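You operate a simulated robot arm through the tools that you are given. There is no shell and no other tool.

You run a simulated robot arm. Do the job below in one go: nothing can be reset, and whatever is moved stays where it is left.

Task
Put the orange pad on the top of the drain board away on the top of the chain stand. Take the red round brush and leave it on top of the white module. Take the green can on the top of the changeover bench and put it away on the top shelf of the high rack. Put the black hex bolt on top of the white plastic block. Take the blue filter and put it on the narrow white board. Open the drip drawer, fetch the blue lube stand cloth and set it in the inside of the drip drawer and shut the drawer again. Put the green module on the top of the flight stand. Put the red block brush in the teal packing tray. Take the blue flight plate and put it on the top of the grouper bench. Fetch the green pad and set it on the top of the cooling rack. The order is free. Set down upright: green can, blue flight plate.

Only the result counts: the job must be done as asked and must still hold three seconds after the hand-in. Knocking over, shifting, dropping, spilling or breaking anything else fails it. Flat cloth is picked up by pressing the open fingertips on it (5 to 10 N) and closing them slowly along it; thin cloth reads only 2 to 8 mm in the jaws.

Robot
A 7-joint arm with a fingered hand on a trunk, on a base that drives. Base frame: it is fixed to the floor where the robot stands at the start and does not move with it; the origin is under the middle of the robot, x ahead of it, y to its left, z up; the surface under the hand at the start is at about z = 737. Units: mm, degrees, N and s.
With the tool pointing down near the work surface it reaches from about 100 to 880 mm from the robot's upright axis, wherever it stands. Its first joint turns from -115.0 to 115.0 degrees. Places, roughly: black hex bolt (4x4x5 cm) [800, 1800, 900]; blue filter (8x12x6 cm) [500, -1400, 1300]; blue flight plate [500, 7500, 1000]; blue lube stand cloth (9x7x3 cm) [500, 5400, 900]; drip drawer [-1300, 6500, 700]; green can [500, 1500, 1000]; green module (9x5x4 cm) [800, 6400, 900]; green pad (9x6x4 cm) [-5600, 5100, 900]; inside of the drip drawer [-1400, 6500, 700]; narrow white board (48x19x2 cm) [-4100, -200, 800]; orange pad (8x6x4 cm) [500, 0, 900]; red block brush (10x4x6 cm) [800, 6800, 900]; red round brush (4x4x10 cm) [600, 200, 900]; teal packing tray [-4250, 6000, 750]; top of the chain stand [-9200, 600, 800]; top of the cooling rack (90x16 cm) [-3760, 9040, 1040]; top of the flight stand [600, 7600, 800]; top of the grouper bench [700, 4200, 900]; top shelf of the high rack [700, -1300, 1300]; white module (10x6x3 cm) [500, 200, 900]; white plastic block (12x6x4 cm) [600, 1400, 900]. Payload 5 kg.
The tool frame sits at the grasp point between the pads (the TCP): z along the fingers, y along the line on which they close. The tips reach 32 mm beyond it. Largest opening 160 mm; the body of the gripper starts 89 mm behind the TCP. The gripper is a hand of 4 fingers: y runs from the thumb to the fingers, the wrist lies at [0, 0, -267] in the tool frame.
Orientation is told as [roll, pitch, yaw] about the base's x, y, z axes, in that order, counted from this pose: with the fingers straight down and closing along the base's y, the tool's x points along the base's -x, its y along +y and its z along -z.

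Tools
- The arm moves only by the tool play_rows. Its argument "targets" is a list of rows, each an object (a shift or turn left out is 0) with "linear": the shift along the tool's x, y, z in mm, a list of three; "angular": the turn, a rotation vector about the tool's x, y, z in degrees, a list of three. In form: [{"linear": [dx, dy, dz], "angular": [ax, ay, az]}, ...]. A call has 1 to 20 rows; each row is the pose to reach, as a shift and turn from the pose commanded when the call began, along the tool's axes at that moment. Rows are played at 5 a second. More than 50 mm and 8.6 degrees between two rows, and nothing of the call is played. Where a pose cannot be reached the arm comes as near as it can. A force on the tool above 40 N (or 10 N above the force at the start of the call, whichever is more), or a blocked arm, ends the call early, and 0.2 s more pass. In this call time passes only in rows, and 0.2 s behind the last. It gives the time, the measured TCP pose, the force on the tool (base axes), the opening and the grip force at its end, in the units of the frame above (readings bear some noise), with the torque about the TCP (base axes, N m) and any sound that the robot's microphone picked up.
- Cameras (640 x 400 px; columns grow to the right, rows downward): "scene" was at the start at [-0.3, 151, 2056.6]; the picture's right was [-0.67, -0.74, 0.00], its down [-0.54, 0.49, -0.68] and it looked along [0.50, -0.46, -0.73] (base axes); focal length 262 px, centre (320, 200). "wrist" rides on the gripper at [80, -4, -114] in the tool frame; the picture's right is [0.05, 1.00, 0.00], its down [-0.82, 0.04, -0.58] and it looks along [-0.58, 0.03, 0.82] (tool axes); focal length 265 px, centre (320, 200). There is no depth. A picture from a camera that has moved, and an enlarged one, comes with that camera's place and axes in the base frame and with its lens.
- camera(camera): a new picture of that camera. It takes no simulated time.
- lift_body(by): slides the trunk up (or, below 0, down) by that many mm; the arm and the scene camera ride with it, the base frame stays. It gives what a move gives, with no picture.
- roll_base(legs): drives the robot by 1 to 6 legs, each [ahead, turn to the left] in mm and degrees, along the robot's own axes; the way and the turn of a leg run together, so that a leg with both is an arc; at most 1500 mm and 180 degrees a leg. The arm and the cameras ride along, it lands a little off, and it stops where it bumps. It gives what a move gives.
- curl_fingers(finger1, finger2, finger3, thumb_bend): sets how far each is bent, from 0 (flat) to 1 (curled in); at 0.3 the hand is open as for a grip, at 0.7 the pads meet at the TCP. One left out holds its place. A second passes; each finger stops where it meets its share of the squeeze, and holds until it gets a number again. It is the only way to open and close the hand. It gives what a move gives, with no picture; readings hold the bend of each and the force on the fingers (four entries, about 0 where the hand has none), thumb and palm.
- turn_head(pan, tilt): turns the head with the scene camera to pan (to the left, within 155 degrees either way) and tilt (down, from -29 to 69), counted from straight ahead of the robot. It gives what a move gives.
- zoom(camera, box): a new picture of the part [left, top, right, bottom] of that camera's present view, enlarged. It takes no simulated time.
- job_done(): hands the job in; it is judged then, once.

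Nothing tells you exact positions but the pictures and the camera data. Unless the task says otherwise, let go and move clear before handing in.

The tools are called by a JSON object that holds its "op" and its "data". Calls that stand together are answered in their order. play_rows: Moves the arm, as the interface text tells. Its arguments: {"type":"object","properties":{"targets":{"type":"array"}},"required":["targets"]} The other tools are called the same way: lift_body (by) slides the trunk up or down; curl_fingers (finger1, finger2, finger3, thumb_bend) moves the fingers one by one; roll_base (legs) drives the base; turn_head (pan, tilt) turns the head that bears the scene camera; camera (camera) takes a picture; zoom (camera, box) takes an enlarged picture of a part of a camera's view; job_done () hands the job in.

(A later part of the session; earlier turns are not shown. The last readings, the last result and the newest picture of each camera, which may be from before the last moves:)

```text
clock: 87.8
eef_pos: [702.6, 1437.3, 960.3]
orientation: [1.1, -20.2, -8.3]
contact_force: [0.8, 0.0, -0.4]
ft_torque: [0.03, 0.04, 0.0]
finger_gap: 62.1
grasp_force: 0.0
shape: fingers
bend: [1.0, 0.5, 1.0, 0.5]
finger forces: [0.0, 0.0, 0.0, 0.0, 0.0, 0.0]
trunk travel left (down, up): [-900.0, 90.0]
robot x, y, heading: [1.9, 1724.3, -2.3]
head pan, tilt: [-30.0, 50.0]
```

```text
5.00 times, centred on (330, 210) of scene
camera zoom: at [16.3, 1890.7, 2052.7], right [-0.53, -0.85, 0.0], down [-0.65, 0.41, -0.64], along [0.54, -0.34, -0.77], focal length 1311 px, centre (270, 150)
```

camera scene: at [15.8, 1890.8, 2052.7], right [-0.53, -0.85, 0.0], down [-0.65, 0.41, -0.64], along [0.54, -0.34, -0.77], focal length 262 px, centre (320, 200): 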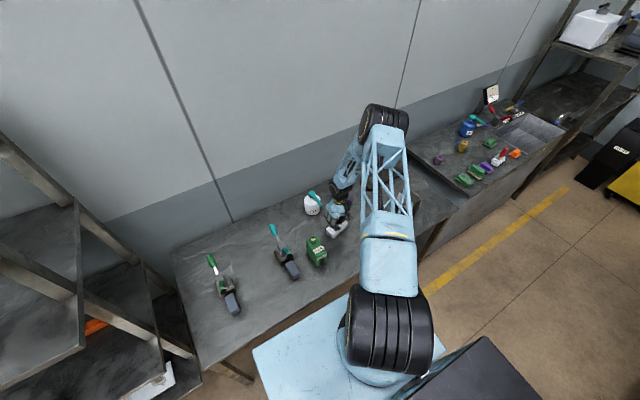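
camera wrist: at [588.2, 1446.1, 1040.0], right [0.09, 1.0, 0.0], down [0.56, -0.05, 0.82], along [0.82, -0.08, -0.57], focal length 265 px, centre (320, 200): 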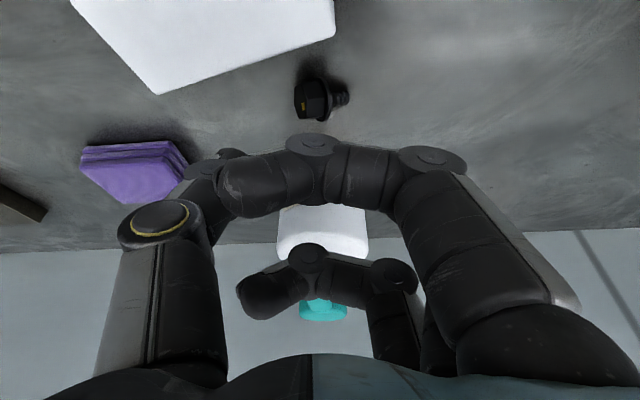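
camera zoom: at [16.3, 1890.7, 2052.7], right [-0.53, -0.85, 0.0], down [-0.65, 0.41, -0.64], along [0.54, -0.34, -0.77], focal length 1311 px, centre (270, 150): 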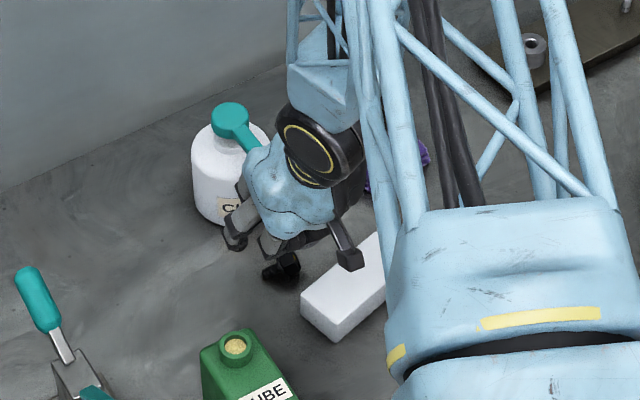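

Curled finger 3 would pass close to the bottle. I'll back up, open that finger instead, and come down again.

{"op": "play_rows", "data": {"targets": [{"linear": [-15, 1, -42]}, {"linear": [-30, 2.5, -85]}, {"linear": [-42, 3.5, -120]}]}}

{"op": "curl_fingers", "data": {"finger3": 0.3}}

{"op": "camera", "data": {"camera": "wrist"}}

```text
clock: 88.6
eef_pos: [698.9, 1438.3, 1090.3]
orientation: [1.1, -20.2, -8.4]
contact_force: [0.0, 0.2, -0.1]
ft_torque: [-0.02, 0.0, 0.0]
finger_gap: 62.1
grasp_force: 0.0
shape: fingers
bend: [1.0, 0.5, 1.0, 0.5]
finger forces: [0.0, 0.0, 0.0, 0.1, 0.0, 0.1]
trunk travel left (down, up): [-900.0, 90.0]
robot x, y, heading: [4.2, 1725.9, -2.3]
head pan, tilt: [-30.0, 50.0]
```

```text
clock: 89.6
eef_pos: [699.6, 1437.9, 1090.8]
orientation: [1.0, -20.0, -8.4]
contact_force: [-0.2, -0.2, -0.3]
ft_torque: [0.02, 0.0, -0.05]
finger_gap: 62.0
grasp_force: 0.1
shape: fingers
bend: [1.0, 0.5, 0.3, 0.5]
finger forces: [0.0, 0.0, 0.1, 0.1, 0.1, 0.0]
trunk travel left (down, up): [-900.0, 90.0]
robot x, y, heading: [2.5, 1725.8, -2.2]
head pan, tilt: [-30.0, 50.0]
```

```text
taken
camera wrist: at [585.9, 1447.1, 1169.6], right [0.09, 1.0, 0.0], down [0.56, -0.05, 0.82], along [0.82, -0.08, -0.57], focal length 265 px, centre (320, 200)
```

wrist: 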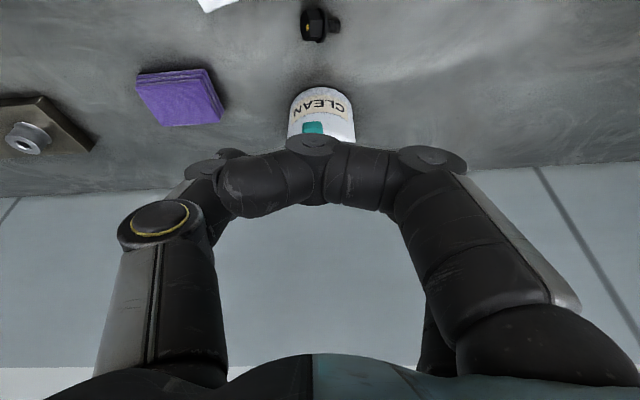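

{"op": "play_rows", "data": {"targets": [{"linear": [15, 0, 45]}, {"linear": [30, 0, 90]}, {"linear": [43, 0, 130]}, {"linear": [53, -0.5, 158]}, {"linear": [59, -0.8, 176]}]}}

{"op": "camera", "data": {"camera": "wrist"}}

{"op": "zoom", "data": {"camera": "scene", "box": [300, 180, 360, 240]}}

```text
clock: 90.8
eef_pos: [703.8, 1442.5, 901.9]
orientation: [1.1, -20.2, -8.4]
contact_force: [-0.2, 0.3, 0.0]
ft_torque: [0.02, 0.03, 0.0]
finger_gap: 62.3
grasp_force: 0.0
shape: fingers
bend: [1.0, 0.5, 0.3, 0.5]
finger forces: [0.0, 0.0, 0.1, 0.0, 0.0, 0.0]
trunk travel left (down, up): [-900.0, 90.0]
robot x, y, heading: [2.6, 1719.4, -2.4]
head pan, tilt: [-30.0, 50.0]
```

```text
taken
camera wrist: at [590.0, 1452.3, 980.8], right [0.09, 1.0, 0.0], down [0.56, -0.05, 0.82], along [0.82, -0.08, -0.57], focal length 265 px, centre (320, 200)
```

wrist: 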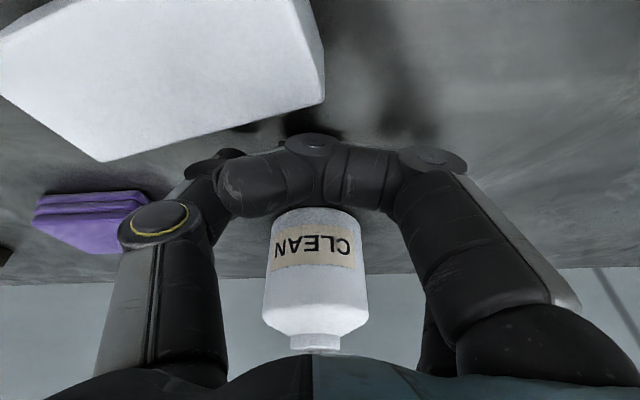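

```text
6.67 times, centred on (330, 210) of scene
camera zoom: at [16.4, 1891.3, 2052.7], right [-0.53, -0.85, 0.0], down [-0.65, 0.41, -0.64], along [0.54, -0.34, -0.77], focal length 1748 px, centre (253, 133)
```

zoom: 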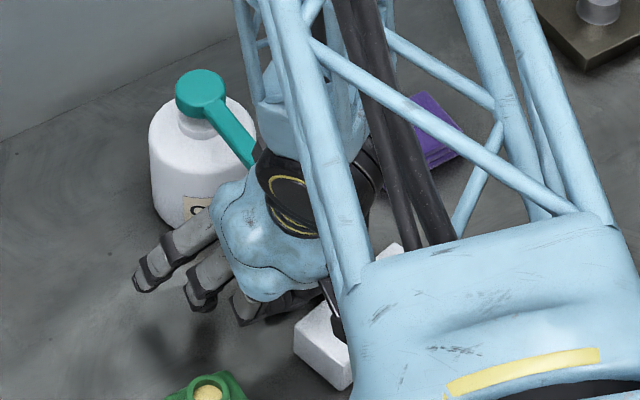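

No contact so far. I'll go the last 8 mm down and close thumb and middle finger gently.

{"op": "play_rows", "data": {"targets": [{"linear": [1.4, 0, 3.8]}, {"linear": [2.7, 0, 7.5]}]}}

{"op": "curl_fingers", "data": {"finger2": 0.72, "thumb_bend": 0.7}}

{"op": "zoom", "data": {"camera": "wrist", "box": [180, 60, 460, 240]}}

{"op": "zoom", "data": {"camera": "scene", "box": [300, 180, 360, 240]}}

```text
clock: 91.4
eef_pos: [703.8, 1440.7, 894.6]
orientation: [1.1, -20.2, -8.4]
contact_force: [1.2, 0.1, 0.3]
ft_torque: [-0.02, -0.01, 0.02]
finger_gap: 62.2
grasp_force: 0.0
shape: fingers
bend: [1.0, 0.5, 0.3, 0.5]
finger forces: [0.0, 0.0, 0.0, 0.0, 0.0, 0.0]
trunk travel left (down, up): [-900.0, 90.0]
robot x, y, heading: [2.9, 1724.7, -2.3]
head pan, tilt: [-30.0, 50.0]
```

```text
clock: 92.4
eef_pos: [704.0, 1441.6, 895.0]
orientation: [1.1, -20.2, -8.3]
contact_force: [-0.5, -0.6, 1.5]
ft_torque: [-0.03, 0.0, -0.01]
finger_gap: 51.7
grasp_force: 7.8
shape: fingers
bend: [1.0, 0.61, 0.3, 0.68]
finger forces: [0.0, 7.8, 0.1, 0.0, 7.9, 0.1]
trunk travel left (down, up): [-900.0, 90.0]
robot x, y, heading: [1.2, 1725.1, -2.0]
head pan, tilt: [-30.0, 50.0]
```

```text
2.22 times, centred on (320, 150) of wrist
camera zoom: at [590.2, 1450.9, 973.9], right [0.09, 1.0, 0.0], down [0.56, -0.05, 0.82], along [0.82, -0.08, -0.57], focal length 590 px, centre (320, 311)
```

zoom: 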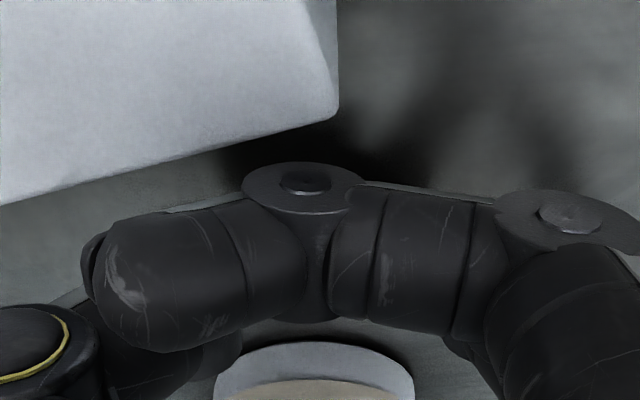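

```text
6.67 times, centred on (330, 210) of scene
camera zoom: at [15.4, 1890.9, 2052.7], right [-0.53, -0.85, 0.0], down [-0.65, 0.41, -0.64], along [0.54, -0.34, -0.77], focal length 1748 px, centre (253, 133)
```

zoom: 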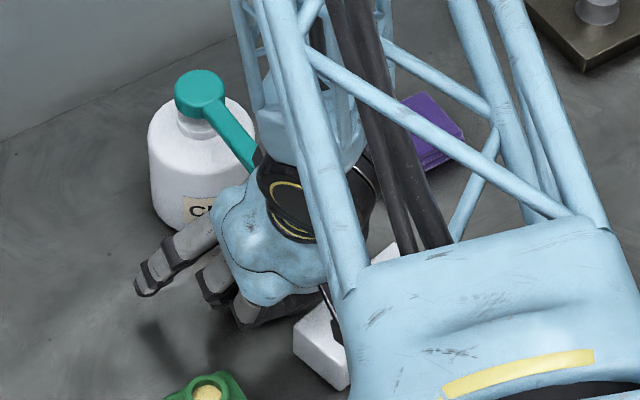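

Grip is 7.8 N on both sides. I'll lift and check.

{"op": "play_rows", "data": {"targets": [{"linear": [-7, 0.4, -19]}, {"linear": [-20.5, 1, -56.4]}, {"linear": [-37, 1.8, -103]}, {"linear": [-54, 2.7, -150]}, {"linear": [-68, 3.4, -188]}]}}

{"op": "camera", "data": {"camera": "wrist"}}

{"op": "zoom", "data": {"camera": "scene", "box": [290, 170, 370, 250]}}

```text
clock: 93.6
eef_pos: [701.4, 1441.2, 1098.3]
orientation: [1.2, -20.2, -8.5]
contact_force: [-0.2, 0.0, -0.2]
ft_torque: [-0.01, -0.06, 0.01]
finger_gap: 51.6
grasp_force: 7.7
shape: fingers
bend: [1.0, 0.61, 0.3, 0.68]
finger forces: [0.0, 8.6, 0.0, 0.1, 7.1, 0.1]
trunk travel left (down, up): [-900.0, 90.0]
robot x, y, heading: [-3.6, 1722.2, -2.1]
head pan, tilt: [-30.0, 50.0]
```

```text
taken
camera wrist: at [587.4, 1450.7, 1176.4], right [0.09, 1.0, 0.0], down [0.56, -0.05, 0.82], along [0.82, -0.08, -0.57], focal length 265 px, centre (320, 200)
```

wrist: 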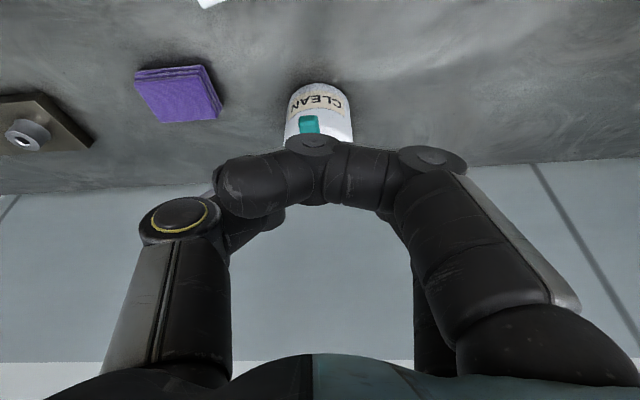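

```text
5.00 times, centred on (330, 210) of scene
camera zoom: at [13.4, 1889.7, 2052.7], right [-0.53, -0.85, 0.0], down [-0.65, 0.41, -0.64], along [0.54, -0.34, -0.77], focal length 1311 px, centre (270, 150)
```

zoom: 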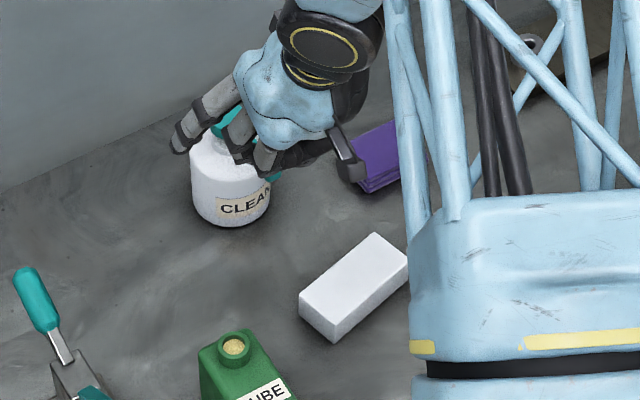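

The bolt is in the hand. I'll uncurl finger 1 so I can see it.

{"op": "curl_fingers", "data": {"finger1": 0.3}}

{"op": "camera", "data": {"camera": "wrist"}}

{"op": "zoom", "data": {"camera": "wrist", "box": [250, 130, 410, 250]}}

```text
clock: 94.6
eef_pos: [703.2, 1441.9, 1096.6]
orientation: [1.2, -20.2, -8.5]
contact_force: [-0.1, 0.0, -0.7]
ft_torque: [-0.02, 0.01, -0.04]
finger_gap: 100.6
grasp_force: 8.5
shape: fingers
bend: [0.3, 0.61, 0.3, 0.68]
finger forces: [0.0, 8.6, 0.0, 0.0, 7.1, 0.0]
trunk travel left (down, up): [-900.0, 90.0]
robot x, y, heading: [4.2, 1726.0, -2.0]
head pan, tilt: [-30.0, 50.0]
```

```text
taken
camera wrist: at [589.3, 1451.4, 1175.7], right [0.09, 1.0, 0.0], down [0.56, -0.05, 0.82], along [0.82, -0.08, -0.57], focal length 265 px, centre (320, 200)
```

wrist: 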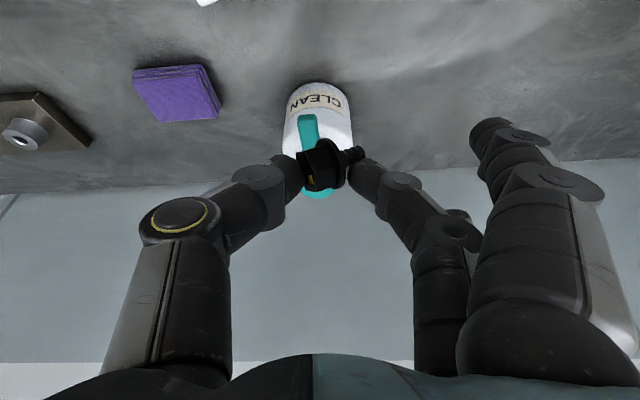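

```text
3.33 times, centred on (330, 190) of wrist
camera zoom: at [589.3, 1451.4, 1175.7], right [0.09, 1.0, 0.0], down [0.56, -0.05, 0.82], along [0.82, -0.08, -0.57], focal length 885 px, centre (287, 233)
```

zoom: 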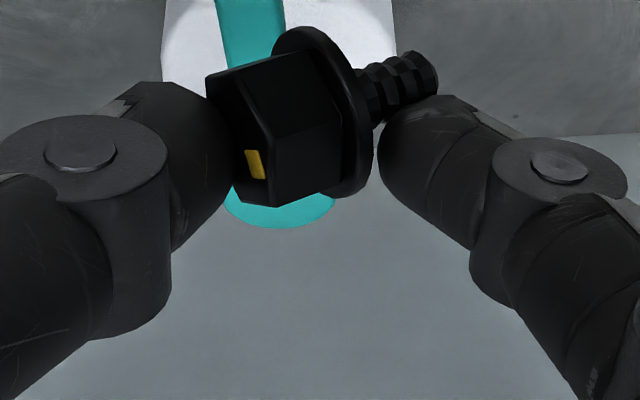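

The bolt is held by its head, lying sideways. I'll carry it over the block centre and lay it down with the same hand attitude.

{"op": "play_rows", "data": {"targets": [{"linear": [26, -30, -10]}, {"linear": [52.5, -60.6, -20]}, {"linear": [67, -61, 21]}, {"linear": [82, -62, 61]}, {"linear": [97, -63, 102]}]}}

{"op": "camera", "data": {"camera": "wrist"}}

{"op": "zoom", "data": {"camera": "scene", "box": [300, 180, 360, 240]}}

```text
clock: 95.8
eef_pos: [641.8, 1387.7, 960.9]
orientation: [1.2, -20.1, -8.4]
contact_force: [0.9, -0.2, -1.2]
ft_torque: [-0.02, 0.04, -0.01]
finger_gap: 100.2
grasp_force: 7.2
shape: fingers
bend: [0.3, 0.61, 0.3, 0.68]
finger forces: [0.1, 8.5, 0.1, 0.0, 6.9, 0.0]
trunk travel left (down, up): [-900.0, 90.0]
robot x, y, heading: [-0.1, 1726.1, -2.2]
head pan, tilt: [-30.0, 50.0]
```

```text
taken
camera wrist: at [527.0, 1396.9, 1040.1], right [0.09, 1.0, 0.0], down [0.56, -0.05, 0.82], along [0.82, -0.08, -0.57], focal length 265 px, centre (320, 200)
```

wrist: 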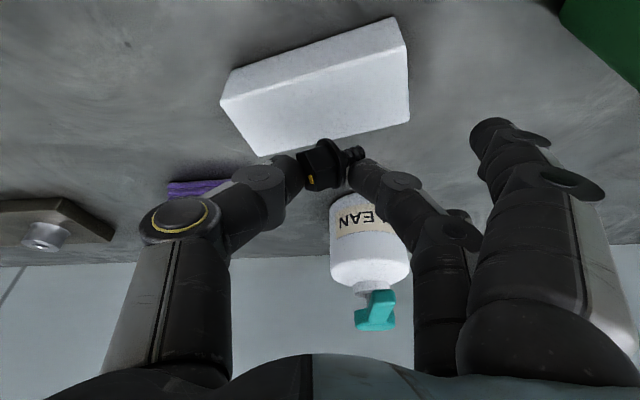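

```text
6.67 times, centred on (330, 210) of scene
camera zoom: at [17.6, 1890.5, 2052.8], right [-0.53, -0.85, 0.0], down [-0.65, 0.41, -0.64], along [0.54, -0.34, -0.77], focal length 1748 px, centre (253, 133)
```

zoom: 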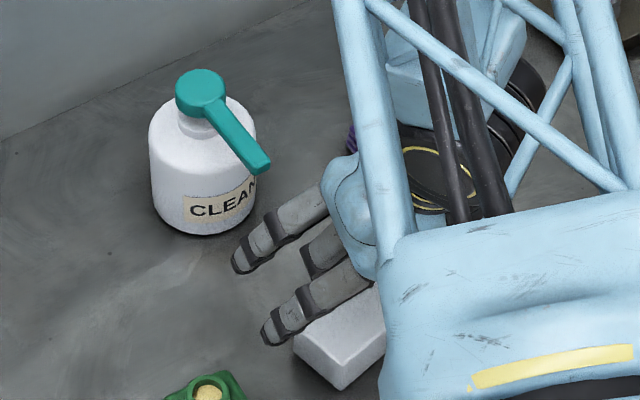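

The bolt is over the block centre. I'll lower to contact.

{"op": "play_rows", "data": {"targets": [{"linear": [4, -0.2, 11]}, {"linear": [7.5, -0.4, 20.7]}, {"linear": [8.9, -0.5, 24.4]}]}}

{"op": "play_rows", "data": {"targets": [{"linear": [0.34, 0, 0.94]}, {"linear": [0.68, 0, 1.9]}]}}

{"op": "zoom", "data": {"camera": "wrist", "box": [200, 50, 440, 230]}}

```text
clock: 96.6
eef_pos: [642.0, 1389.2, 937.6]
orientation: [1.1, -20.1, -8.4]
contact_force: [-0.2, -0.1, -0.8]
ft_torque: [-0.02, -0.02, 0.0]
finger_gap: 100.3
grasp_force: 7.4
shape: fingers
bend: [0.3, 0.61, 0.3, 0.68]
finger forces: [0.0, 8.5, 0.0, 0.0, 6.9, 0.0]
trunk travel left (down, up): [-900.0, 90.0]
robot x, y, heading: [-2.6, 1725.9, -2.2]
head pan, tilt: [-30.0, 50.0]
```

```text
clock: 97.2
eef_pos: [640.4, 1388.5, 936.1]
orientation: [1.1, -20.1, -8.5]
contact_force: [0.3, 0.5, -0.5]
ft_torque: [0.0, 0.0, -0.03]
finger_gap: 100.2
grasp_force: 7.3
shape: fingers
bend: [0.3, 0.61, 0.3, 0.68]
finger forces: [0.0, 8.4, 0.0, 0.0, 6.9, 0.1]
trunk travel left (down, up): [-900.0, 90.0]
robot x, y, heading: [-1.3, 1728.1, -2.3]
head pan, tilt: [-30.0, 50.0]
```

```text
2.22 times, centred on (320, 140) of wrist
camera zoom: at [526.8, 1398.6, 1015.4], right [0.09, 1.0, 0.0], down [0.56, -0.05, 0.82], along [0.82, -0.08, -0.57], focal length 590 px, centre (320, 333)
```

zoom: 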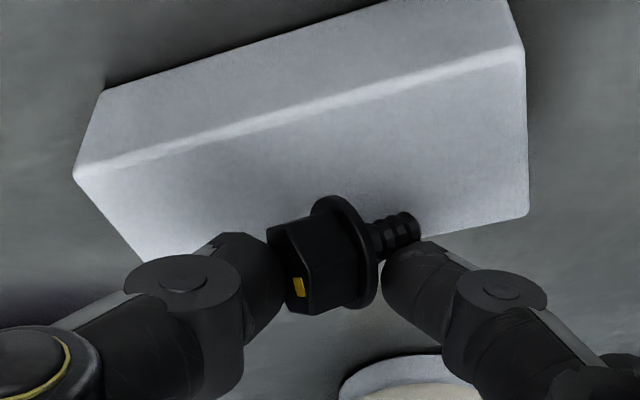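

The bolt is a bit toward the back of the block, so I'll shift 4 mm toward the robot and keep lowering.

{"op": "play_rows", "data": {"targets": [{"linear": [3.7, -0.6, -1.4]}, {"linear": [4.4, -0.6, 0.5]}]}}

{"op": "play_rows", "data": {"targets": [{"linear": [0.34, 0, 0.94]}, {"linear": [0.5, 0, 1.4]}]}}

{"op": "play_rows", "data": {"targets": [{"linear": [0.34, 0, 0.94]}, {"linear": [0.5, 0, 1.4]}]}}

{"op": "zoom", "data": {"camera": "wrist", "box": [200, 50, 440, 230]}}

```text
clock: 97.8
eef_pos: [638.1, 1389.8, 933.2]
orientation: [1.2, -20.2, -8.5]
contact_force: [0.7, -2.0, 5.7]
ft_torque: [0.09, -0.08, 0.0]
finger_gap: 100.4
grasp_force: 8.7
shape: fingers
bend: [0.3, 0.61, 0.3, 0.68]
finger forces: [0.0, 9.6, 0.1, 0.0, 8.5, 0.1]
trunk travel left (down, up): [-900.0, 90.0]
robot x, y, heading: [0.6, 1724.5, -2.4]
head pan, tilt: [-30.0, 50.0]
```

```text
clock: 98.4
eef_pos: [635.8, 1390.0, 931.9]
orientation: [1.0, -20.3, -8.4]
contact_force: [3.9, -0.4, 10.7]
ft_torque: [0.22, -0.23, -0.08]
finger_gap: 100.3
grasp_force: 12.6
shape: fingers
bend: [0.3, 0.61, 0.3, 0.68]
finger forces: [0.1, 15.1, 0.1, 0.0, 8.8, 0.1]
trunk travel left (down, up): [-900.0, 90.0]
robot x, y, heading: [5.7, 1726.6, -2.3]
head pan, tilt: [-30.0, 50.0]
```

```text
clock: 99.0
eef_pos: [636.8, 1387.8, 933.4]
orientation: [1.1, -20.3, -8.4]
contact_force: [3.1, 0.2, 16.5]
ft_torque: [0.4, -0.26, -0.05]
finger_gap: 100.6
grasp_force: 15.1
shape: fingers
bend: [0.3, 0.62, 0.3, 0.68]
finger forces: [0.0, 19.3, 0.1, 0.1, 9.7, 0.0]
trunk travel left (down, up): [-900.0, 90.0]
robot x, y, heading: [2.0, 1725.4, -2.2]
head pan, tilt: [-30.0, 50.0]
```

```text
2.22 times, centred on (320, 140) of wrist
camera zoom: at [522.5, 1398.6, 1011.5], right [0.09, 1.0, 0.0], down [0.56, -0.05, 0.82], along [0.82, -0.08, -0.57], focal length 590 px, centre (320, 333)
```

zoom: 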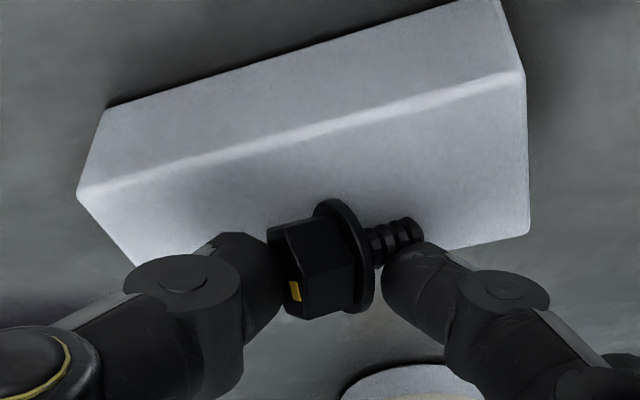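

Contact is confirmed, but the bolt sits nearer the back edge. I'll lift 4 mm, shift 7 mm toward the robot and set down again.

{"op": "play_rows", "data": {"targets": [{"linear": [-1.7, 0, -4.7]}, {"linear": [4.8, -1, -7.1]}, {"linear": [5.9, -1, -4.2]}]}}

{"op": "play_rows", "data": {"targets": [{"linear": [0.34, 0, 0.94]}]}}

{"op": "zoom", "data": {"camera": "wrist", "box": [200, 50, 440, 230]}}

```text
clock: 99.8
eef_pos: [629.2, 1388.0, 933.8]
orientation: [1.0, -20.3, -8.4]
contact_force: [0.4, 0.5, 6.0]
ft_torque: [0.13, -0.06, 0.0]
finger_gap: 100.1
grasp_force: 8.9
shape: fingers
bend: [0.3, 0.61, 0.3, 0.68]
finger forces: [0.0, 10.2, 0.2, 0.1, 7.6, 0.1]
trunk travel left (down, up): [-900.0, 90.0]
robot x, y, heading: [4.3, 1724.3, -2.3]
head pan, tilt: [-30.0, 50.0]
```

```text
clock: 100.2
eef_pos: [629.9, 1388.1, 932.7]
orientation: [1.1, -20.2, -8.4]
contact_force: [0.9, -1.1, 10.7]
ft_torque: [0.19, -0.13, -0.04]
finger_gap: 100.1
grasp_force: 11.1
shape: fingers
bend: [0.3, 0.61, 0.3, 0.68]
finger forces: [0.0, 12.9, 0.0, 0.0, 9.4, 0.0]
trunk travel left (down, up): [-900.0, 90.0]
robot x, y, heading: [-1.5, 1723.4, -2.2]
head pan, tilt: [-30.0, 50.0]
```

```text
2.22 times, centred on (320, 140) of wrist
camera zoom: at [516.0, 1397.3, 1011.8], right [0.09, 1.0, 0.0], down [0.56, -0.05, 0.82], along [0.82, -0.08, -0.57], focal length 590 px, centre (320, 333)
```

zoom: 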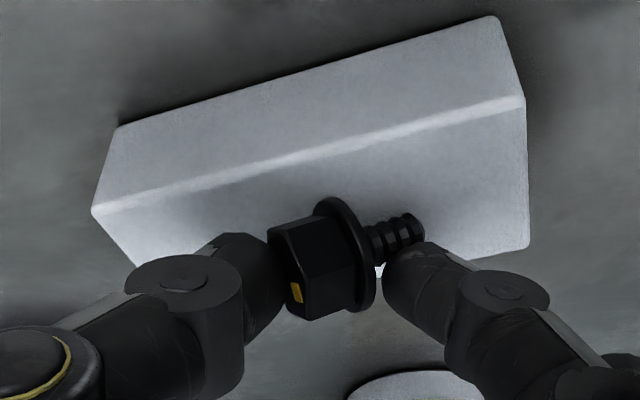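

Centred now. I'll relax the press and open gently.

{"op": "play_rows", "data": {"targets": [{"linear": [-0.5, 0, -1.3]}]}}

{"op": "curl_fingers", "data": {"finger2": 0.55, "thumb_bend": 0.6}}

{"op": "zoom", "data": {"camera": "wrist", "box": [200, 50, 440, 230]}}

```text
clock: 100.6
eef_pos: [630.2, 1387.0, 932.3]
orientation: [1.1, -20.0, -8.5]
contact_force: [0.0, -1.4, 5.5]
ft_torque: [0.15, -0.05, -0.01]
finger_gap: 99.9
grasp_force: 10.6
shape: fingers
bend: [0.3, 0.61, 0.3, 0.68]
finger forces: [0.1, 13.3, 0.0, 0.0, 8.6, 0.1]
trunk travel left (down, up): [-900.0, 90.0]
robot x, y, heading: [0.1, 1722.7, -2.4]
head pan, tilt: [-30.0, 50.0]
```

```text
clock: 101.6
eef_pos: [630.1, 1388.2, 932.5]
orientation: [1.2, -20.2, -8.4]
contact_force: [0.7, 0.9, -0.1]
ft_torque: [-0.03, 0.0, 0.05]
finger_gap: 110.3
grasp_force: 0.0
shape: fingers
bend: [0.3, 0.55, 0.3, 0.6]
finger forces: [0.1, 0.1, 0.1, 0.0, 0.0, 0.0]
trunk travel left (down, up): [-900.0, 90.0]
robot x, y, heading: [3.6, 1726.4, -2.5]
head pan, tilt: [-30.0, 50.0]
```

```text
2.22 times, centred on (320, 140) of wrist
camera zoom: at [516.5, 1397.0, 1012.2], right [0.09, 1.0, 0.0], down [0.56, -0.05, 0.82], along [0.82, -0.08, -0.57], focal length 590 px, centre (320, 333)
```

zoom: 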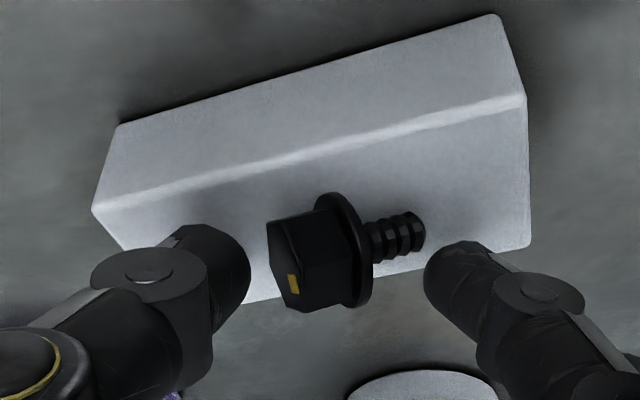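

The bolt lies on the block. I'll withdraw straight up and check it.

{"op": "play_rows", "data": {"targets": [{"linear": [-3.4, 0.2, -9.4]}, {"linear": [-13.7, 0.7, -37.6]}, {"linear": [-27, 1.4, -75]}, {"linear": [-41, 2, -113]}, {"linear": [-55, 2.7, -150]}]}}

{"op": "camera", "data": {"camera": "wrist"}}

{"op": "zoom", "data": {"camera": "scene", "box": [290, 170, 370, 250]}}

```text
clock: 102.8
eef_pos: [632.6, 1390.2, 1093.4]
orientation: [1.0, -20.2, -8.6]
contact_force: [-0.9, 0.2, 0.0]
ft_torque: [-0.02, -0.04, 0.01]
finger_gap: 110.2
grasp_force: 0.1
shape: fingers
bend: [0.3, 0.55, 0.3, 0.6]
finger forces: [0.0, 0.1, 0.0, 0.0, 0.0, 0.0]
trunk travel left (down, up): [-900.0, 90.0]
robot x, y, heading: [3.1, 1726.4, -2.3]
head pan, tilt: [-30.0, 50.0]
```

```text
taken
camera wrist: at [517.4, 1400.1, 1172.2], right [0.09, 1.0, 0.0], down [0.56, -0.05, 0.82], along [0.82, -0.08, -0.57], focal length 265 px, centre (320, 200)
```

wrist: 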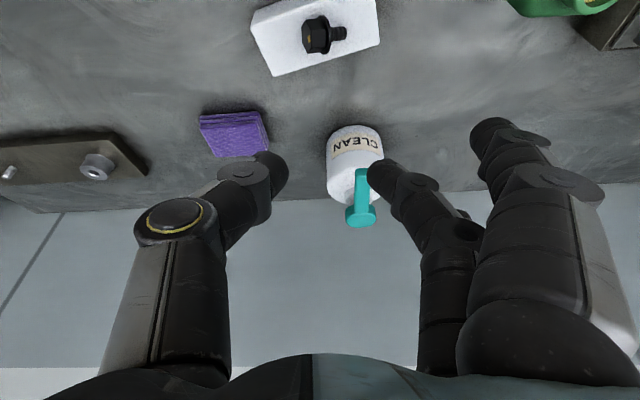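

```text
5.00 times, centred on (330, 210) of scene
camera zoom: at [14.0, 1891.1, 2052.6], right [-0.53, -0.85, 0.0], down [-0.65, 0.41, -0.64], along [0.54, -0.34, -0.77], focal length 1311 px, centre (270, 150)
```

zoom: 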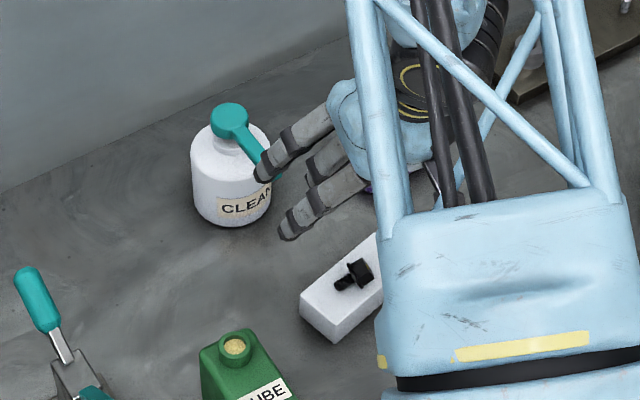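

The bolt rests safely on the block. Next is the green can, so I'll level the hand and move above it to look.

{"op": "play_rows", "data": {"targets": [{"linear": [6, 27, -30], "angular": [0, 3.5, -1]}, {"linear": [12, 54, -59], "angular": [0, 7, -2]}, {"linear": [18, 80, -89], "angular": [0, 10.5, -3]}, {"linear": [24, 107, -118], "angular": [0, 14, -4]}, {"linear": [30, 134, -148], "angular": [0, 17, -5]}, {"linear": [36, 160, -177], "angular": [0, 20, -6]}]}}

{"op": "curl_fingers", "data": {"finger1": 0.3, "finger2": 0.3, "finger3": 0.3, "thumb_bend": 0.3}}

{"op": "camera", "data": {"camera": "wrist"}}

{"op": "zoom", "data": {"camera": "scene", "box": [270, 190, 370, 290]}}

```text
clock: 104.2
eef_pos: [555.9, 1559.9, 1252.5]
orientation: [-0.3, -0.3, -2.2]
contact_force: [-0.9, 0.5, -0.4]
ft_torque: [-0.05, 0.0, 0.03]
finger_gap: 110.3
grasp_force: 0.1
shape: fingers
bend: [0.3, 0.55, 0.3, 0.6]
finger forces: [0.0, 0.1, 0.0, 0.1, 0.1, 0.0]
trunk travel left (down, up): [-900.0, 90.0]
robot x, y, heading: [2.8, 1721.9, -2.2]
head pan, tilt: [-30.0, 50.0]
```

```text
clock: 105.2
eef_pos: [557.8, 1559.0, 1250.6]
orientation: [-0.1, -0.2, -2.2]
contact_force: [-0.2, 0.5, 0.6]
ft_torque: [0.04, 0.01, -0.01]
finger_gap: 169.9
grasp_force: 0.1
shape: fingers
bend: [0.3, 0.3, 0.3, 0.3]
finger forces: [0.1, 0.0, 0.0, 0.0, 0.0, 0.1]
trunk travel left (down, up): [-900.0, 90.0]
robot x, y, heading: [3.3, 1723.4, -2.0]
head pan, tilt: [-30.0, 50.0]
```

```text
taken
camera wrist: at [476.8, 1556.5, 1364.3], right [-0.01, 1.0, 0.0], down [0.81, 0.01, 0.58], along [0.58, 0.01, -0.81], focal length 265 px, centre (320, 200)
```

wrist: 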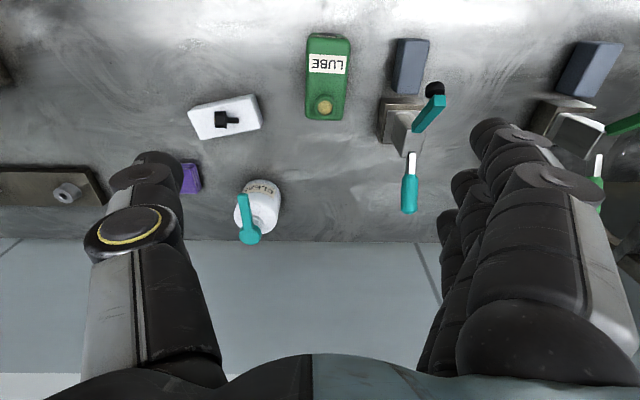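

```text
4.00 times, centred on (320, 240) of scene
camera zoom: at [15.7, 1891.0, 2052.7], right [-0.53, -0.85, 0.0], down [-0.65, 0.41, -0.64], along [0.54, -0.34, -0.77], focal length 1049 px, centre (320, 40)
```

zoom: 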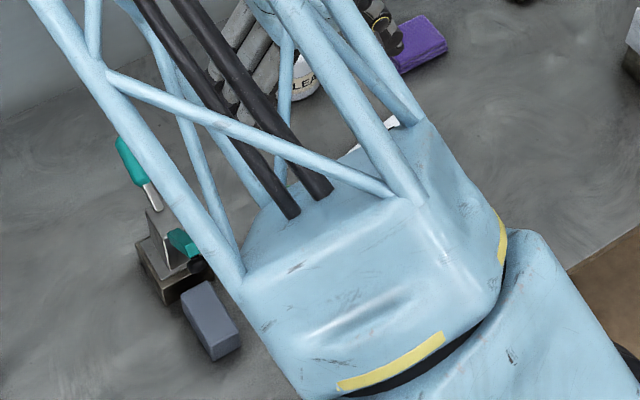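

{"op": "zoom", "data": {"camera": "wrist", "box": [260, 10, 460, 150]}}

```text
2.86 times, centred on (360, 80) of wrist
camera zoom: at [476.8, 1556.5, 1364.3], right [-0.01, 1.0, 0.0], down [0.81, 0.01, 0.58], along [0.58, 0.01, -0.81], focal length 758 px, centre (206, 543)
```

zoom: 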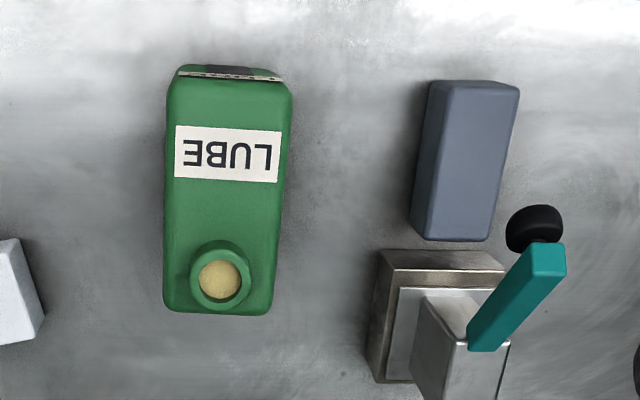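

The can is about 110 × 64 mm with its top near z = 950, centred at about (557, 1568). I'll preshape the hand to about 107 mm to clear the lever station, then descend over it.

{"op": "curl_fingers", "data": {"finger1": 0.46, "finger2": 0.46, "finger3": 0.46, "thumb_bend": 0.46}}

{"op": "play_rows", "data": {"targets": [{"linear": [-2, 8, 45]}, {"linear": [-2, 8, 95]}, {"linear": [-2, 8, 145]}, {"linear": [-2, 8, 195]}, {"linear": [-2, 8, 235]}]}}

{"op": "camera", "data": {"camera": "wrist"}}

```text
clock: 106.2
eef_pos: [556.0, 1558.7, 1250.9]
orientation: [-0.1, -0.2, -2.2]
contact_force: [0.4, 0.0, -0.3]
ft_torque: [-0.01, 0.03, 0.01]
finger_gap: 108.1
grasp_force: 0.0
shape: fingers
bend: [0.46, 0.46, 0.46, 0.46]
finger forces: [0.1, 0.0, 0.0, 0.1, 0.1, 0.0]
trunk travel left (down, up): [-900.0, 90.0]
robot x, y, heading: [2.4, 1723.9, -2.1]
head pan, tilt: [-30.0, 50.0]
```

```text
clock: 107.4
eef_pos: [559.5, 1564.7, 1015.8]
orientation: [0.0, -0.2, -2.1]
contact_force: [-0.2, 0.3, 0.6]
ft_torque: [0.0, 0.0, 0.0]
finger_gap: 108.0
grasp_force: 0.1
shape: fingers
bend: [0.46, 0.46, 0.46, 0.46]
finger forces: [0.0, 0.0, 0.0, 0.1, 0.0, 0.1]
trunk travel left (down, up): [-900.0, 90.0]
robot x, y, heading: [2.6, 1725.0, -2.1]
head pan, tilt: [-30.0, 50.0]
```

```text
taken
camera wrist: at [478.5, 1563.1, 1129.5], right [-0.01, 1.0, 0.0], down [0.81, 0.01, 0.58], along [0.58, 0.01, -0.81], focal length 265 px, centre (320, 200)
```

wrist: 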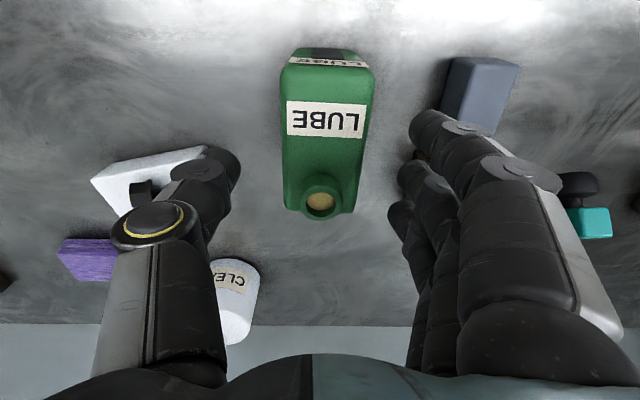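

Well aligned. I'll descend to grip height.

{"op": "play_rows", "data": {"targets": [{"linear": [-1, 3, 40]}, {"linear": [-1, 3, 80]}, {"linear": [-1, 3, 108]}]}}

{"op": "curl_fingers", "data": {"finger1": 0.75, "finger2": 0.75, "finger3": 0.75, "thumb_bend": 0.75}}

{"op": "camera", "data": {"camera": "wrist"}}

```text
clock: 108.2
eef_pos: [562.6, 1568.5, 906.9]
orientation: [0.1, -0.2, -2.2]
contact_force: [-0.2, 0.9, 0.7]
ft_torque: [0.01, -0.02, -0.01]
finger_gap: 107.9
grasp_force: 0.1
shape: fingers
bend: [0.46, 0.46, 0.46, 0.46]
finger forces: [0.0, 0.1, 0.1, 0.0, 0.1, 0.0]
trunk travel left (down, up): [-900.0, 90.0]
robot x, y, heading: [3.2, 1723.2, -2.1]
head pan, tilt: [-30.0, 50.0]
```

```text
clock: 109.2
eef_pos: [562.0, 1568.7, 909.5]
orientation: [-0.1, -0.2, -2.1]
contact_force: [0.2, 0.2, -0.2]
ft_torque: [-0.01, -0.02, 0.0]
finger_gap: 68.3
grasp_force: 22.2
shape: fingers
bend: [0.57, 0.57, 0.57, 0.59]
finger forces: [7.5, 7.6, 7.5, 0.1, 22.6, 0.0]
trunk travel left (down, up): [-900.0, 90.0]
robot x, y, heading: [1.0, 1726.6, -1.9]
head pan, tilt: [-30.0, 50.0]
```

```text
taken
camera wrist: at [481.5, 1566.6, 1023.0], right [-0.01, 1.0, 0.0], down [0.81, 0.01, 0.58], along [0.58, 0.01, -0.81], focal length 265 px, centre (320, 200)
```

wrist: 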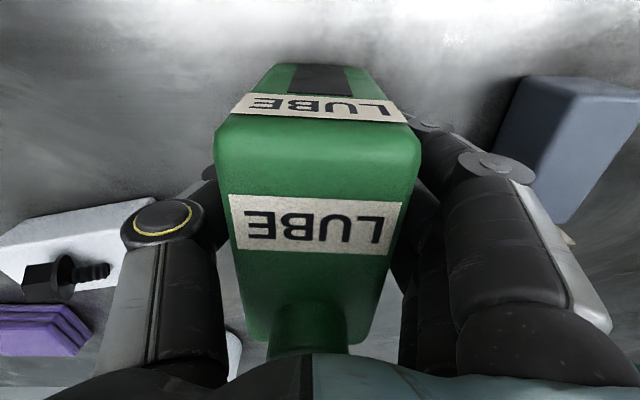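

The grip is a firm 22 N with all fingers. I'll lift a little and check the load.

{"op": "play_rows", "data": {"targets": [{"linear": [0, 0, -10]}, {"linear": [0, 0, -30]}]}}

{"op": "play_rows", "data": {"targets": [{"linear": [0, 0, -50]}, {"linear": [0, 0, -100]}, {"linear": [0, 0, -150]}, {"linear": [0, 0, -200]}, {"linear": [0, 0, -250]}, {"linear": [0, 0, -300]}]}}

{"op": "camera", "data": {"camera": "wrist"}}

```text
clock: 109.8
eef_pos: [561.9, 1570.1, 938.9]
orientation: [0.0, -0.2, -2.3]
contact_force: [-0.3, -0.2, -4.4]
ft_torque: [0.03, -0.05, 0.01]
finger_gap: 68.1
grasp_force: 22.6
shape: fingers
bend: [0.57, 0.57, 0.57, 0.59]
finger forces: [7.5, 7.6, 7.4, 0.0, 22.4, 0.0]
trunk travel left (down, up): [-900.0, 90.0]
robot x, y, heading: [3.9, 1728.8, -2.0]
head pan, tilt: [-30.0, 50.0]
```

```text
clock: 111.2
eef_pos: [561.8, 1568.2, 1239.4]
orientation: [0.0, -0.2, -2.2]
contact_force: [-1.3, 1.1, -3.9]
ft_torque: [0.01, -0.06, 0.01]
finger_gap: 68.6
grasp_force: 22.4
shape: fingers
bend: [0.57, 0.57, 0.57, 0.59]
finger forces: [7.2, 7.5, 7.3, 0.1, 21.9, 0.1]
trunk travel left (down, up): [-900.0, 90.0]
robot x, y, heading: [0.5, 1726.6, -2.3]
head pan, tilt: [-30.0, 50.0]
```

```text
taken
camera wrist: at [479.6, 1566.0, 1353.1], right [-0.01, 1.0, 0.0], down [0.81, 0.01, 0.58], along [0.58, 0.01, -0.81], focal length 265 px, centre (320, 200)
```

wrist: 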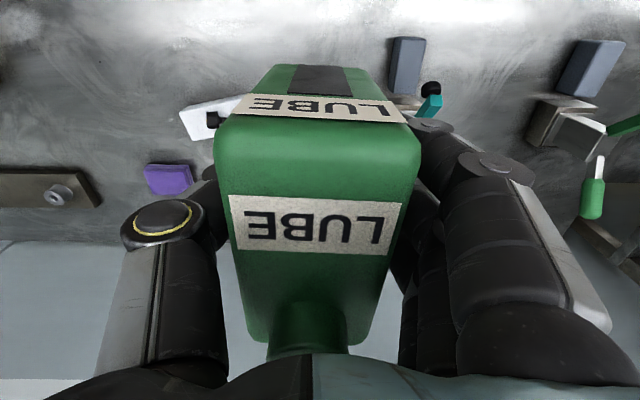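

The can weighs about 4 N and is held well. I'll raise it, turn right and drive to the high rack along a lane at x ≈ −200.

{"op": "play_rows", "data": {"targets": [{"linear": [0, 0, -50]}, {"linear": [0, 0, -100]}, {"linear": [0, 0, -150]}, {"linear": [0, 0, -200]}]}}

{"op": "roll_base", "data": {"legs": [[0, -93], [1500, 0]]}}

{"op": "turn_head", "data": {"pan": 0, "tilt": 40}}

{"op": "camera", "data": {"camera": "scene"}}

{"op": "turn_head", "data": {"pan": 60, "tilt": 30}}

{"op": "camera", "data": {"camera": "scene"}}

```text
clock: 112.2
eef_pos: [561.5, 1565.4, 1438.0]
orientation: [0.1, -0.2, -2.3]
contact_force: [-0.1, -0.3, -4.3]
ft_torque: [0.0, -0.03, 0.01]
finger_gap: 68.4
grasp_force: 21.7
shape: fingers
bend: [0.57, 0.57, 0.57, 0.59]
finger forces: [7.2, 7.4, 7.2, 0.1, 21.8, 0.0]
trunk travel left (down, up): [-900.0, 90.0]
robot x, y, heading: [2.7, 1727.2, -2.2]
head pan, tilt: [-30.0, 50.0]
```

```text
clock: 123.7
eef_pos: [-417.4, -255.7, 1437.4]
orientation: [-0.1, -0.2, -98.6]
contact_force: [-0.3, -0.9, -4.7]
ft_torque: [-0.02, -0.01, 0.04]
finger_gap: 68.1
grasp_force: 21.3
shape: fingers
bend: [0.57, 0.57, 0.57, 0.59]
finger forces: [7.2, 7.1, 7.1, 0.0, 21.3, 0.1]
trunk travel left (down, up): [-900.0, 90.0]
robot x, y, heading: [-197.2, 284.6, -98.7]
head pan, tilt: [-30.0, 50.0]
```

```text
clock: 124.6
eef_pos: [-417.1, -254.8, 1438.3]
orientation: [-0.1, -0.2, -98.6]
contact_force: [0.1, 0.1, -4.6]
ft_torque: [0.01, -0.02, 0.04]
finger_gap: 68.2
grasp_force: 21.5
shape: fingers
bend: [0.57, 0.57, 0.57, 0.59]
finger forces: [7.0, 7.1, 7.1, 0.0, 21.4, 0.0]
trunk travel left (down, up): [-900.0, 90.0]
robot x, y, heading: [-196.1, 283.5, -98.8]
head pan, tilt: [0.0, 40.0]
```

```text
taken
camera scene: at [1.7, 229.7, 2066.8], right [-0.99, 0.15, 0.0], down [0.1, 0.64, -0.77], along [-0.11, -0.76, -0.64], focal length 262 px, centre (320, 200)
```

scene: 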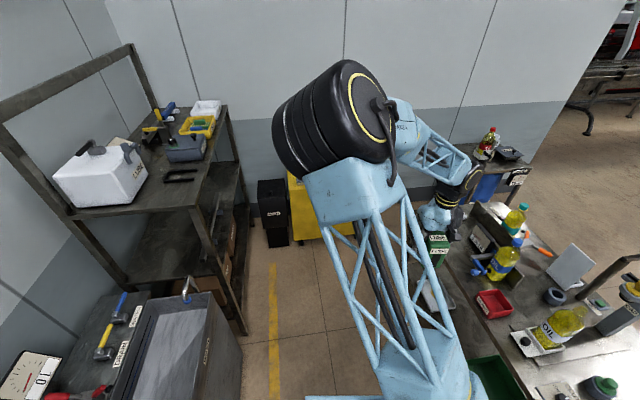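

```text
clock: 125.9
eef_pos: [-417.0, -254.8, 1437.3]
orientation: [0.0, -0.3, -98.7]
contact_force: [0.0, 0.0, -4.8]
ft_torque: [0.02, -0.02, -0.01]
finger_gap: 68.0
grasp_force: 21.4
shape: fingers
bend: [0.57, 0.57, 0.57, 0.59]
finger forces: [7.1, 7.1, 7.1, 0.1, 21.3, 0.0]
trunk travel left (down, up): [-900.0, 90.0]
robot x, y, heading: [-200.0, 281.3, -98.7]
head pan, tilt: [60.0, 30.0]
```

```text
taken
camera scene: at [85.2, 257.4, 2082.1], right [-0.62, -0.78, 0.0], down [-0.39, 0.31, -0.87], along [0.68, -0.54, -0.5], focal length 262 px, centre (320, 200)
```

scene: 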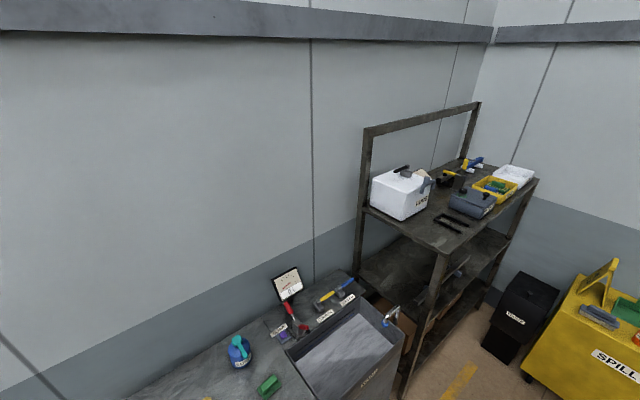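

The rack's top shelf holds a white LUBE box, a grey tool, a yellow bin and others. I'll correct my heading and drive down to the rack.

{"op": "roll_base", "data": {"legs": [[0, 9], [1350, 0]]}}

{"op": "turn_head", "data": {"pan": 75, "tilt": 40}}

{"op": "camera", "data": {"camera": "scene"}}

{"op": "turn_head", "data": {"pan": 30, "tilt": 40}}

{"op": "camera", "data": {"camera": "scene"}}

```text
clock: 133.5
eef_pos: [-290.4, -1659.3, 1437.1]
orientation: [0.0, -0.3, -88.3]
contact_force: [0.0, 0.2, -5.0]
ft_torque: [0.0, -0.03, -0.01]
finger_gap: 68.3
grasp_force: 21.4
shape: fingers
bend: [0.57, 0.57, 0.57, 0.59]
finger forces: [7.1, 7.3, 7.2, 0.0, 21.5, 0.1]
trunk travel left (down, up): [-900.0, 90.0]
robot x, y, heading: [-169.1, -1085.5, -88.3]
head pan, tilt: [60.0, 30.0]
```

```text
clock: 134.2
eef_pos: [-291.7, -1659.0, 1437.2]
orientation: [0.0, -0.3, -88.3]
contact_force: [0.6, -1.0, -4.7]
ft_torque: [0.0, -0.04, 0.01]
finger_gap: 68.4
grasp_force: 21.5
shape: fingers
bend: [0.57, 0.57, 0.57, 0.59]
finger forces: [7.0, 7.2, 7.3, 0.1, 21.5, 0.1]
trunk travel left (down, up): [-900.0, 90.0]
robot x, y, heading: [-171.2, -1091.2, -88.4]
head pan, tilt: [75.0, 40.0]
```

```text
taken
camera scene: at [114.9, -1041.3, 2066.9], right [-0.23, -0.97, 0.0], down [-0.63, 0.15, -0.77], along [0.75, -0.18, -0.64], focal length 262 px, centre (320, 200)
```

scene: 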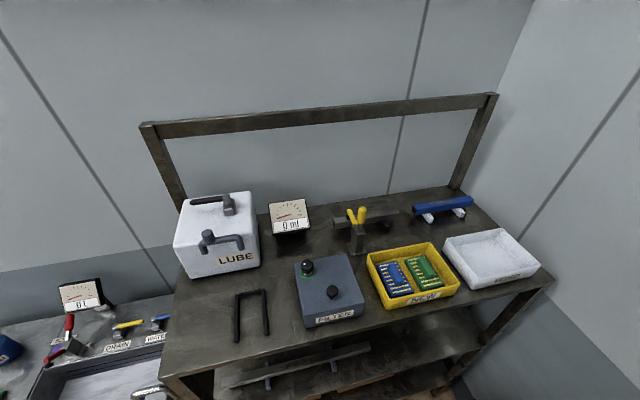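

```text
clock: 135.4
eef_pos: [-290.0, -1659.1, 1437.1]
orientation: [0.0, -0.3, -88.3]
contact_force: [0.8, -0.4, -4.2]
ft_torque: [-0.01, 0.01, 0.0]
finger_gap: 68.1
grasp_force: 20.9
shape: fingers
bend: [0.57, 0.57, 0.57, 0.59]
finger forces: [7.1, 7.2, 7.2, 0.0, 21.6, 0.0]
trunk travel left (down, up): [-900.0, 90.0]
robot x, y, heading: [-168.5, -1092.5, -88.5]
head pan, tilt: [30.0, 40.0]
```

```text
taken
camera scene: at [77.1, -1093.9, 2066.8], right [-0.85, -0.53, 0.0], down [-0.34, 0.55, -0.77], along [0.4, -0.65, -0.64], focal length 262 px, centre (320, 200)
```

scene: 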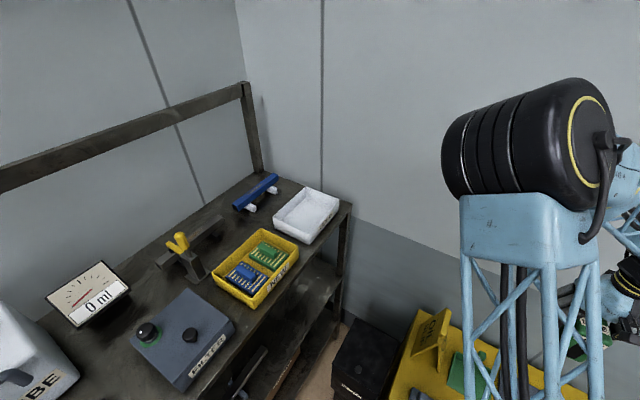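

Clear view: the top shelf (z ≈ 1300) has a free spot at its front left, near (540, −800). The blue filter lies in the yellow bin at about (541, −1391). I'll raise the can and turn to face the rack.

{"op": "play_rows", "data": {"targets": [{"linear": [0, 0, -40]}, {"linear": [0, 0, -80]}, {"linear": [0, 0, -120]}]}}

{"op": "roll_base", "data": {"legs": [[0, 89]]}}

{"op": "turn_head", "data": {"pan": 15, "tilt": 50}}

{"op": "camera", "data": {"camera": "scene"}}

{"op": "zoom", "data": {"camera": "scene", "box": [160, 60, 400, 240]}}

```text
clock: 136.2
eef_pos: [-291.0, -1657.1, 1558.2]
orientation: [0.1, -0.2, -88.1]
contact_force: [0.1, 0.4, -3.6]
ft_torque: [0.01, -0.02, -0.01]
finger_gap: 68.2
grasp_force: 21.2
shape: fingers
bend: [0.57, 0.57, 0.57, 0.59]
finger forces: [7.1, 7.2, 7.2, 0.0, 21.4, 0.0]
trunk travel left (down, up): [-900.0, 90.0]
robot x, y, heading: [-170.3, -1089.2, -88.6]
head pan, tilt: [30.0, 40.0]
```

```text
clock: 140.5
eef_pos: [395.1, -1230.8, 1558.0]
orientation: [-0.1, -0.1, -0.1]
contact_force: [-0.1, -0.8, -4.7]
ft_torque: [-0.02, -0.01, -0.03]
finger_gap: 67.8
grasp_force: 20.8
shape: fingers
bend: [0.57, 0.57, 0.57, 0.59]
finger forces: [6.9, 7.0, 7.0, 0.0, 20.9, 0.0]
trunk travel left (down, up): [-900.0, 90.0]
robot x, y, heading: [-166.7, -1090.7, -0.3]
head pan, tilt: [30.0, 40.0]
```

```text
clock: 141.3
eef_pos: [393.8, -1231.0, 1557.8]
orientation: [0.0, -0.2, -0.2]
contact_force: [-0.2, -1.0, -4.5]
ft_torque: [0.0, 0.0, 0.02]
finger_gap: 68.2
grasp_force: 20.9
shape: fingers
bend: [0.57, 0.57, 0.57, 0.59]
finger forces: [6.9, 6.9, 7.1, 0.0, 21.0, 0.0]
trunk travel left (down, up): [-900.0, 90.0]
robot x, y, heading: [-174.4, -1091.7, -0.2]
head pan, tilt: [15.0, 50.0]
```

```text
taken
camera scene: at [-153.4, -864.1, 2052.6], right [0.25, -0.97, 0.0], down [-0.74, -0.2, -0.64], along [0.62, 0.16, -0.77], focal length 262 px, centre (320, 200)
```

scene: 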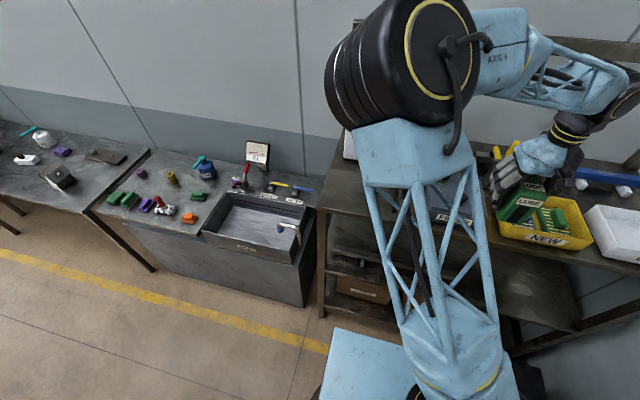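

```text
2.22 times, centred on (280, 150) of scene
camera zoom: at [-153.4, -864.1, 2052.6], right [0.25, -0.97, 0.0], down [-0.74, -0.2, -0.64], along [0.62, 0.16, -0.77], focal length 583 px, centre (409, 311)
```

zoom: 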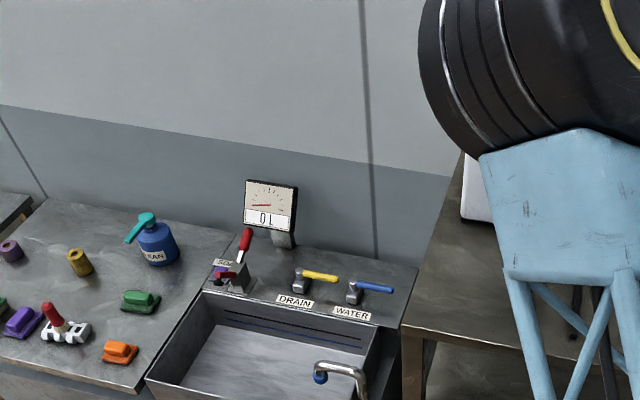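

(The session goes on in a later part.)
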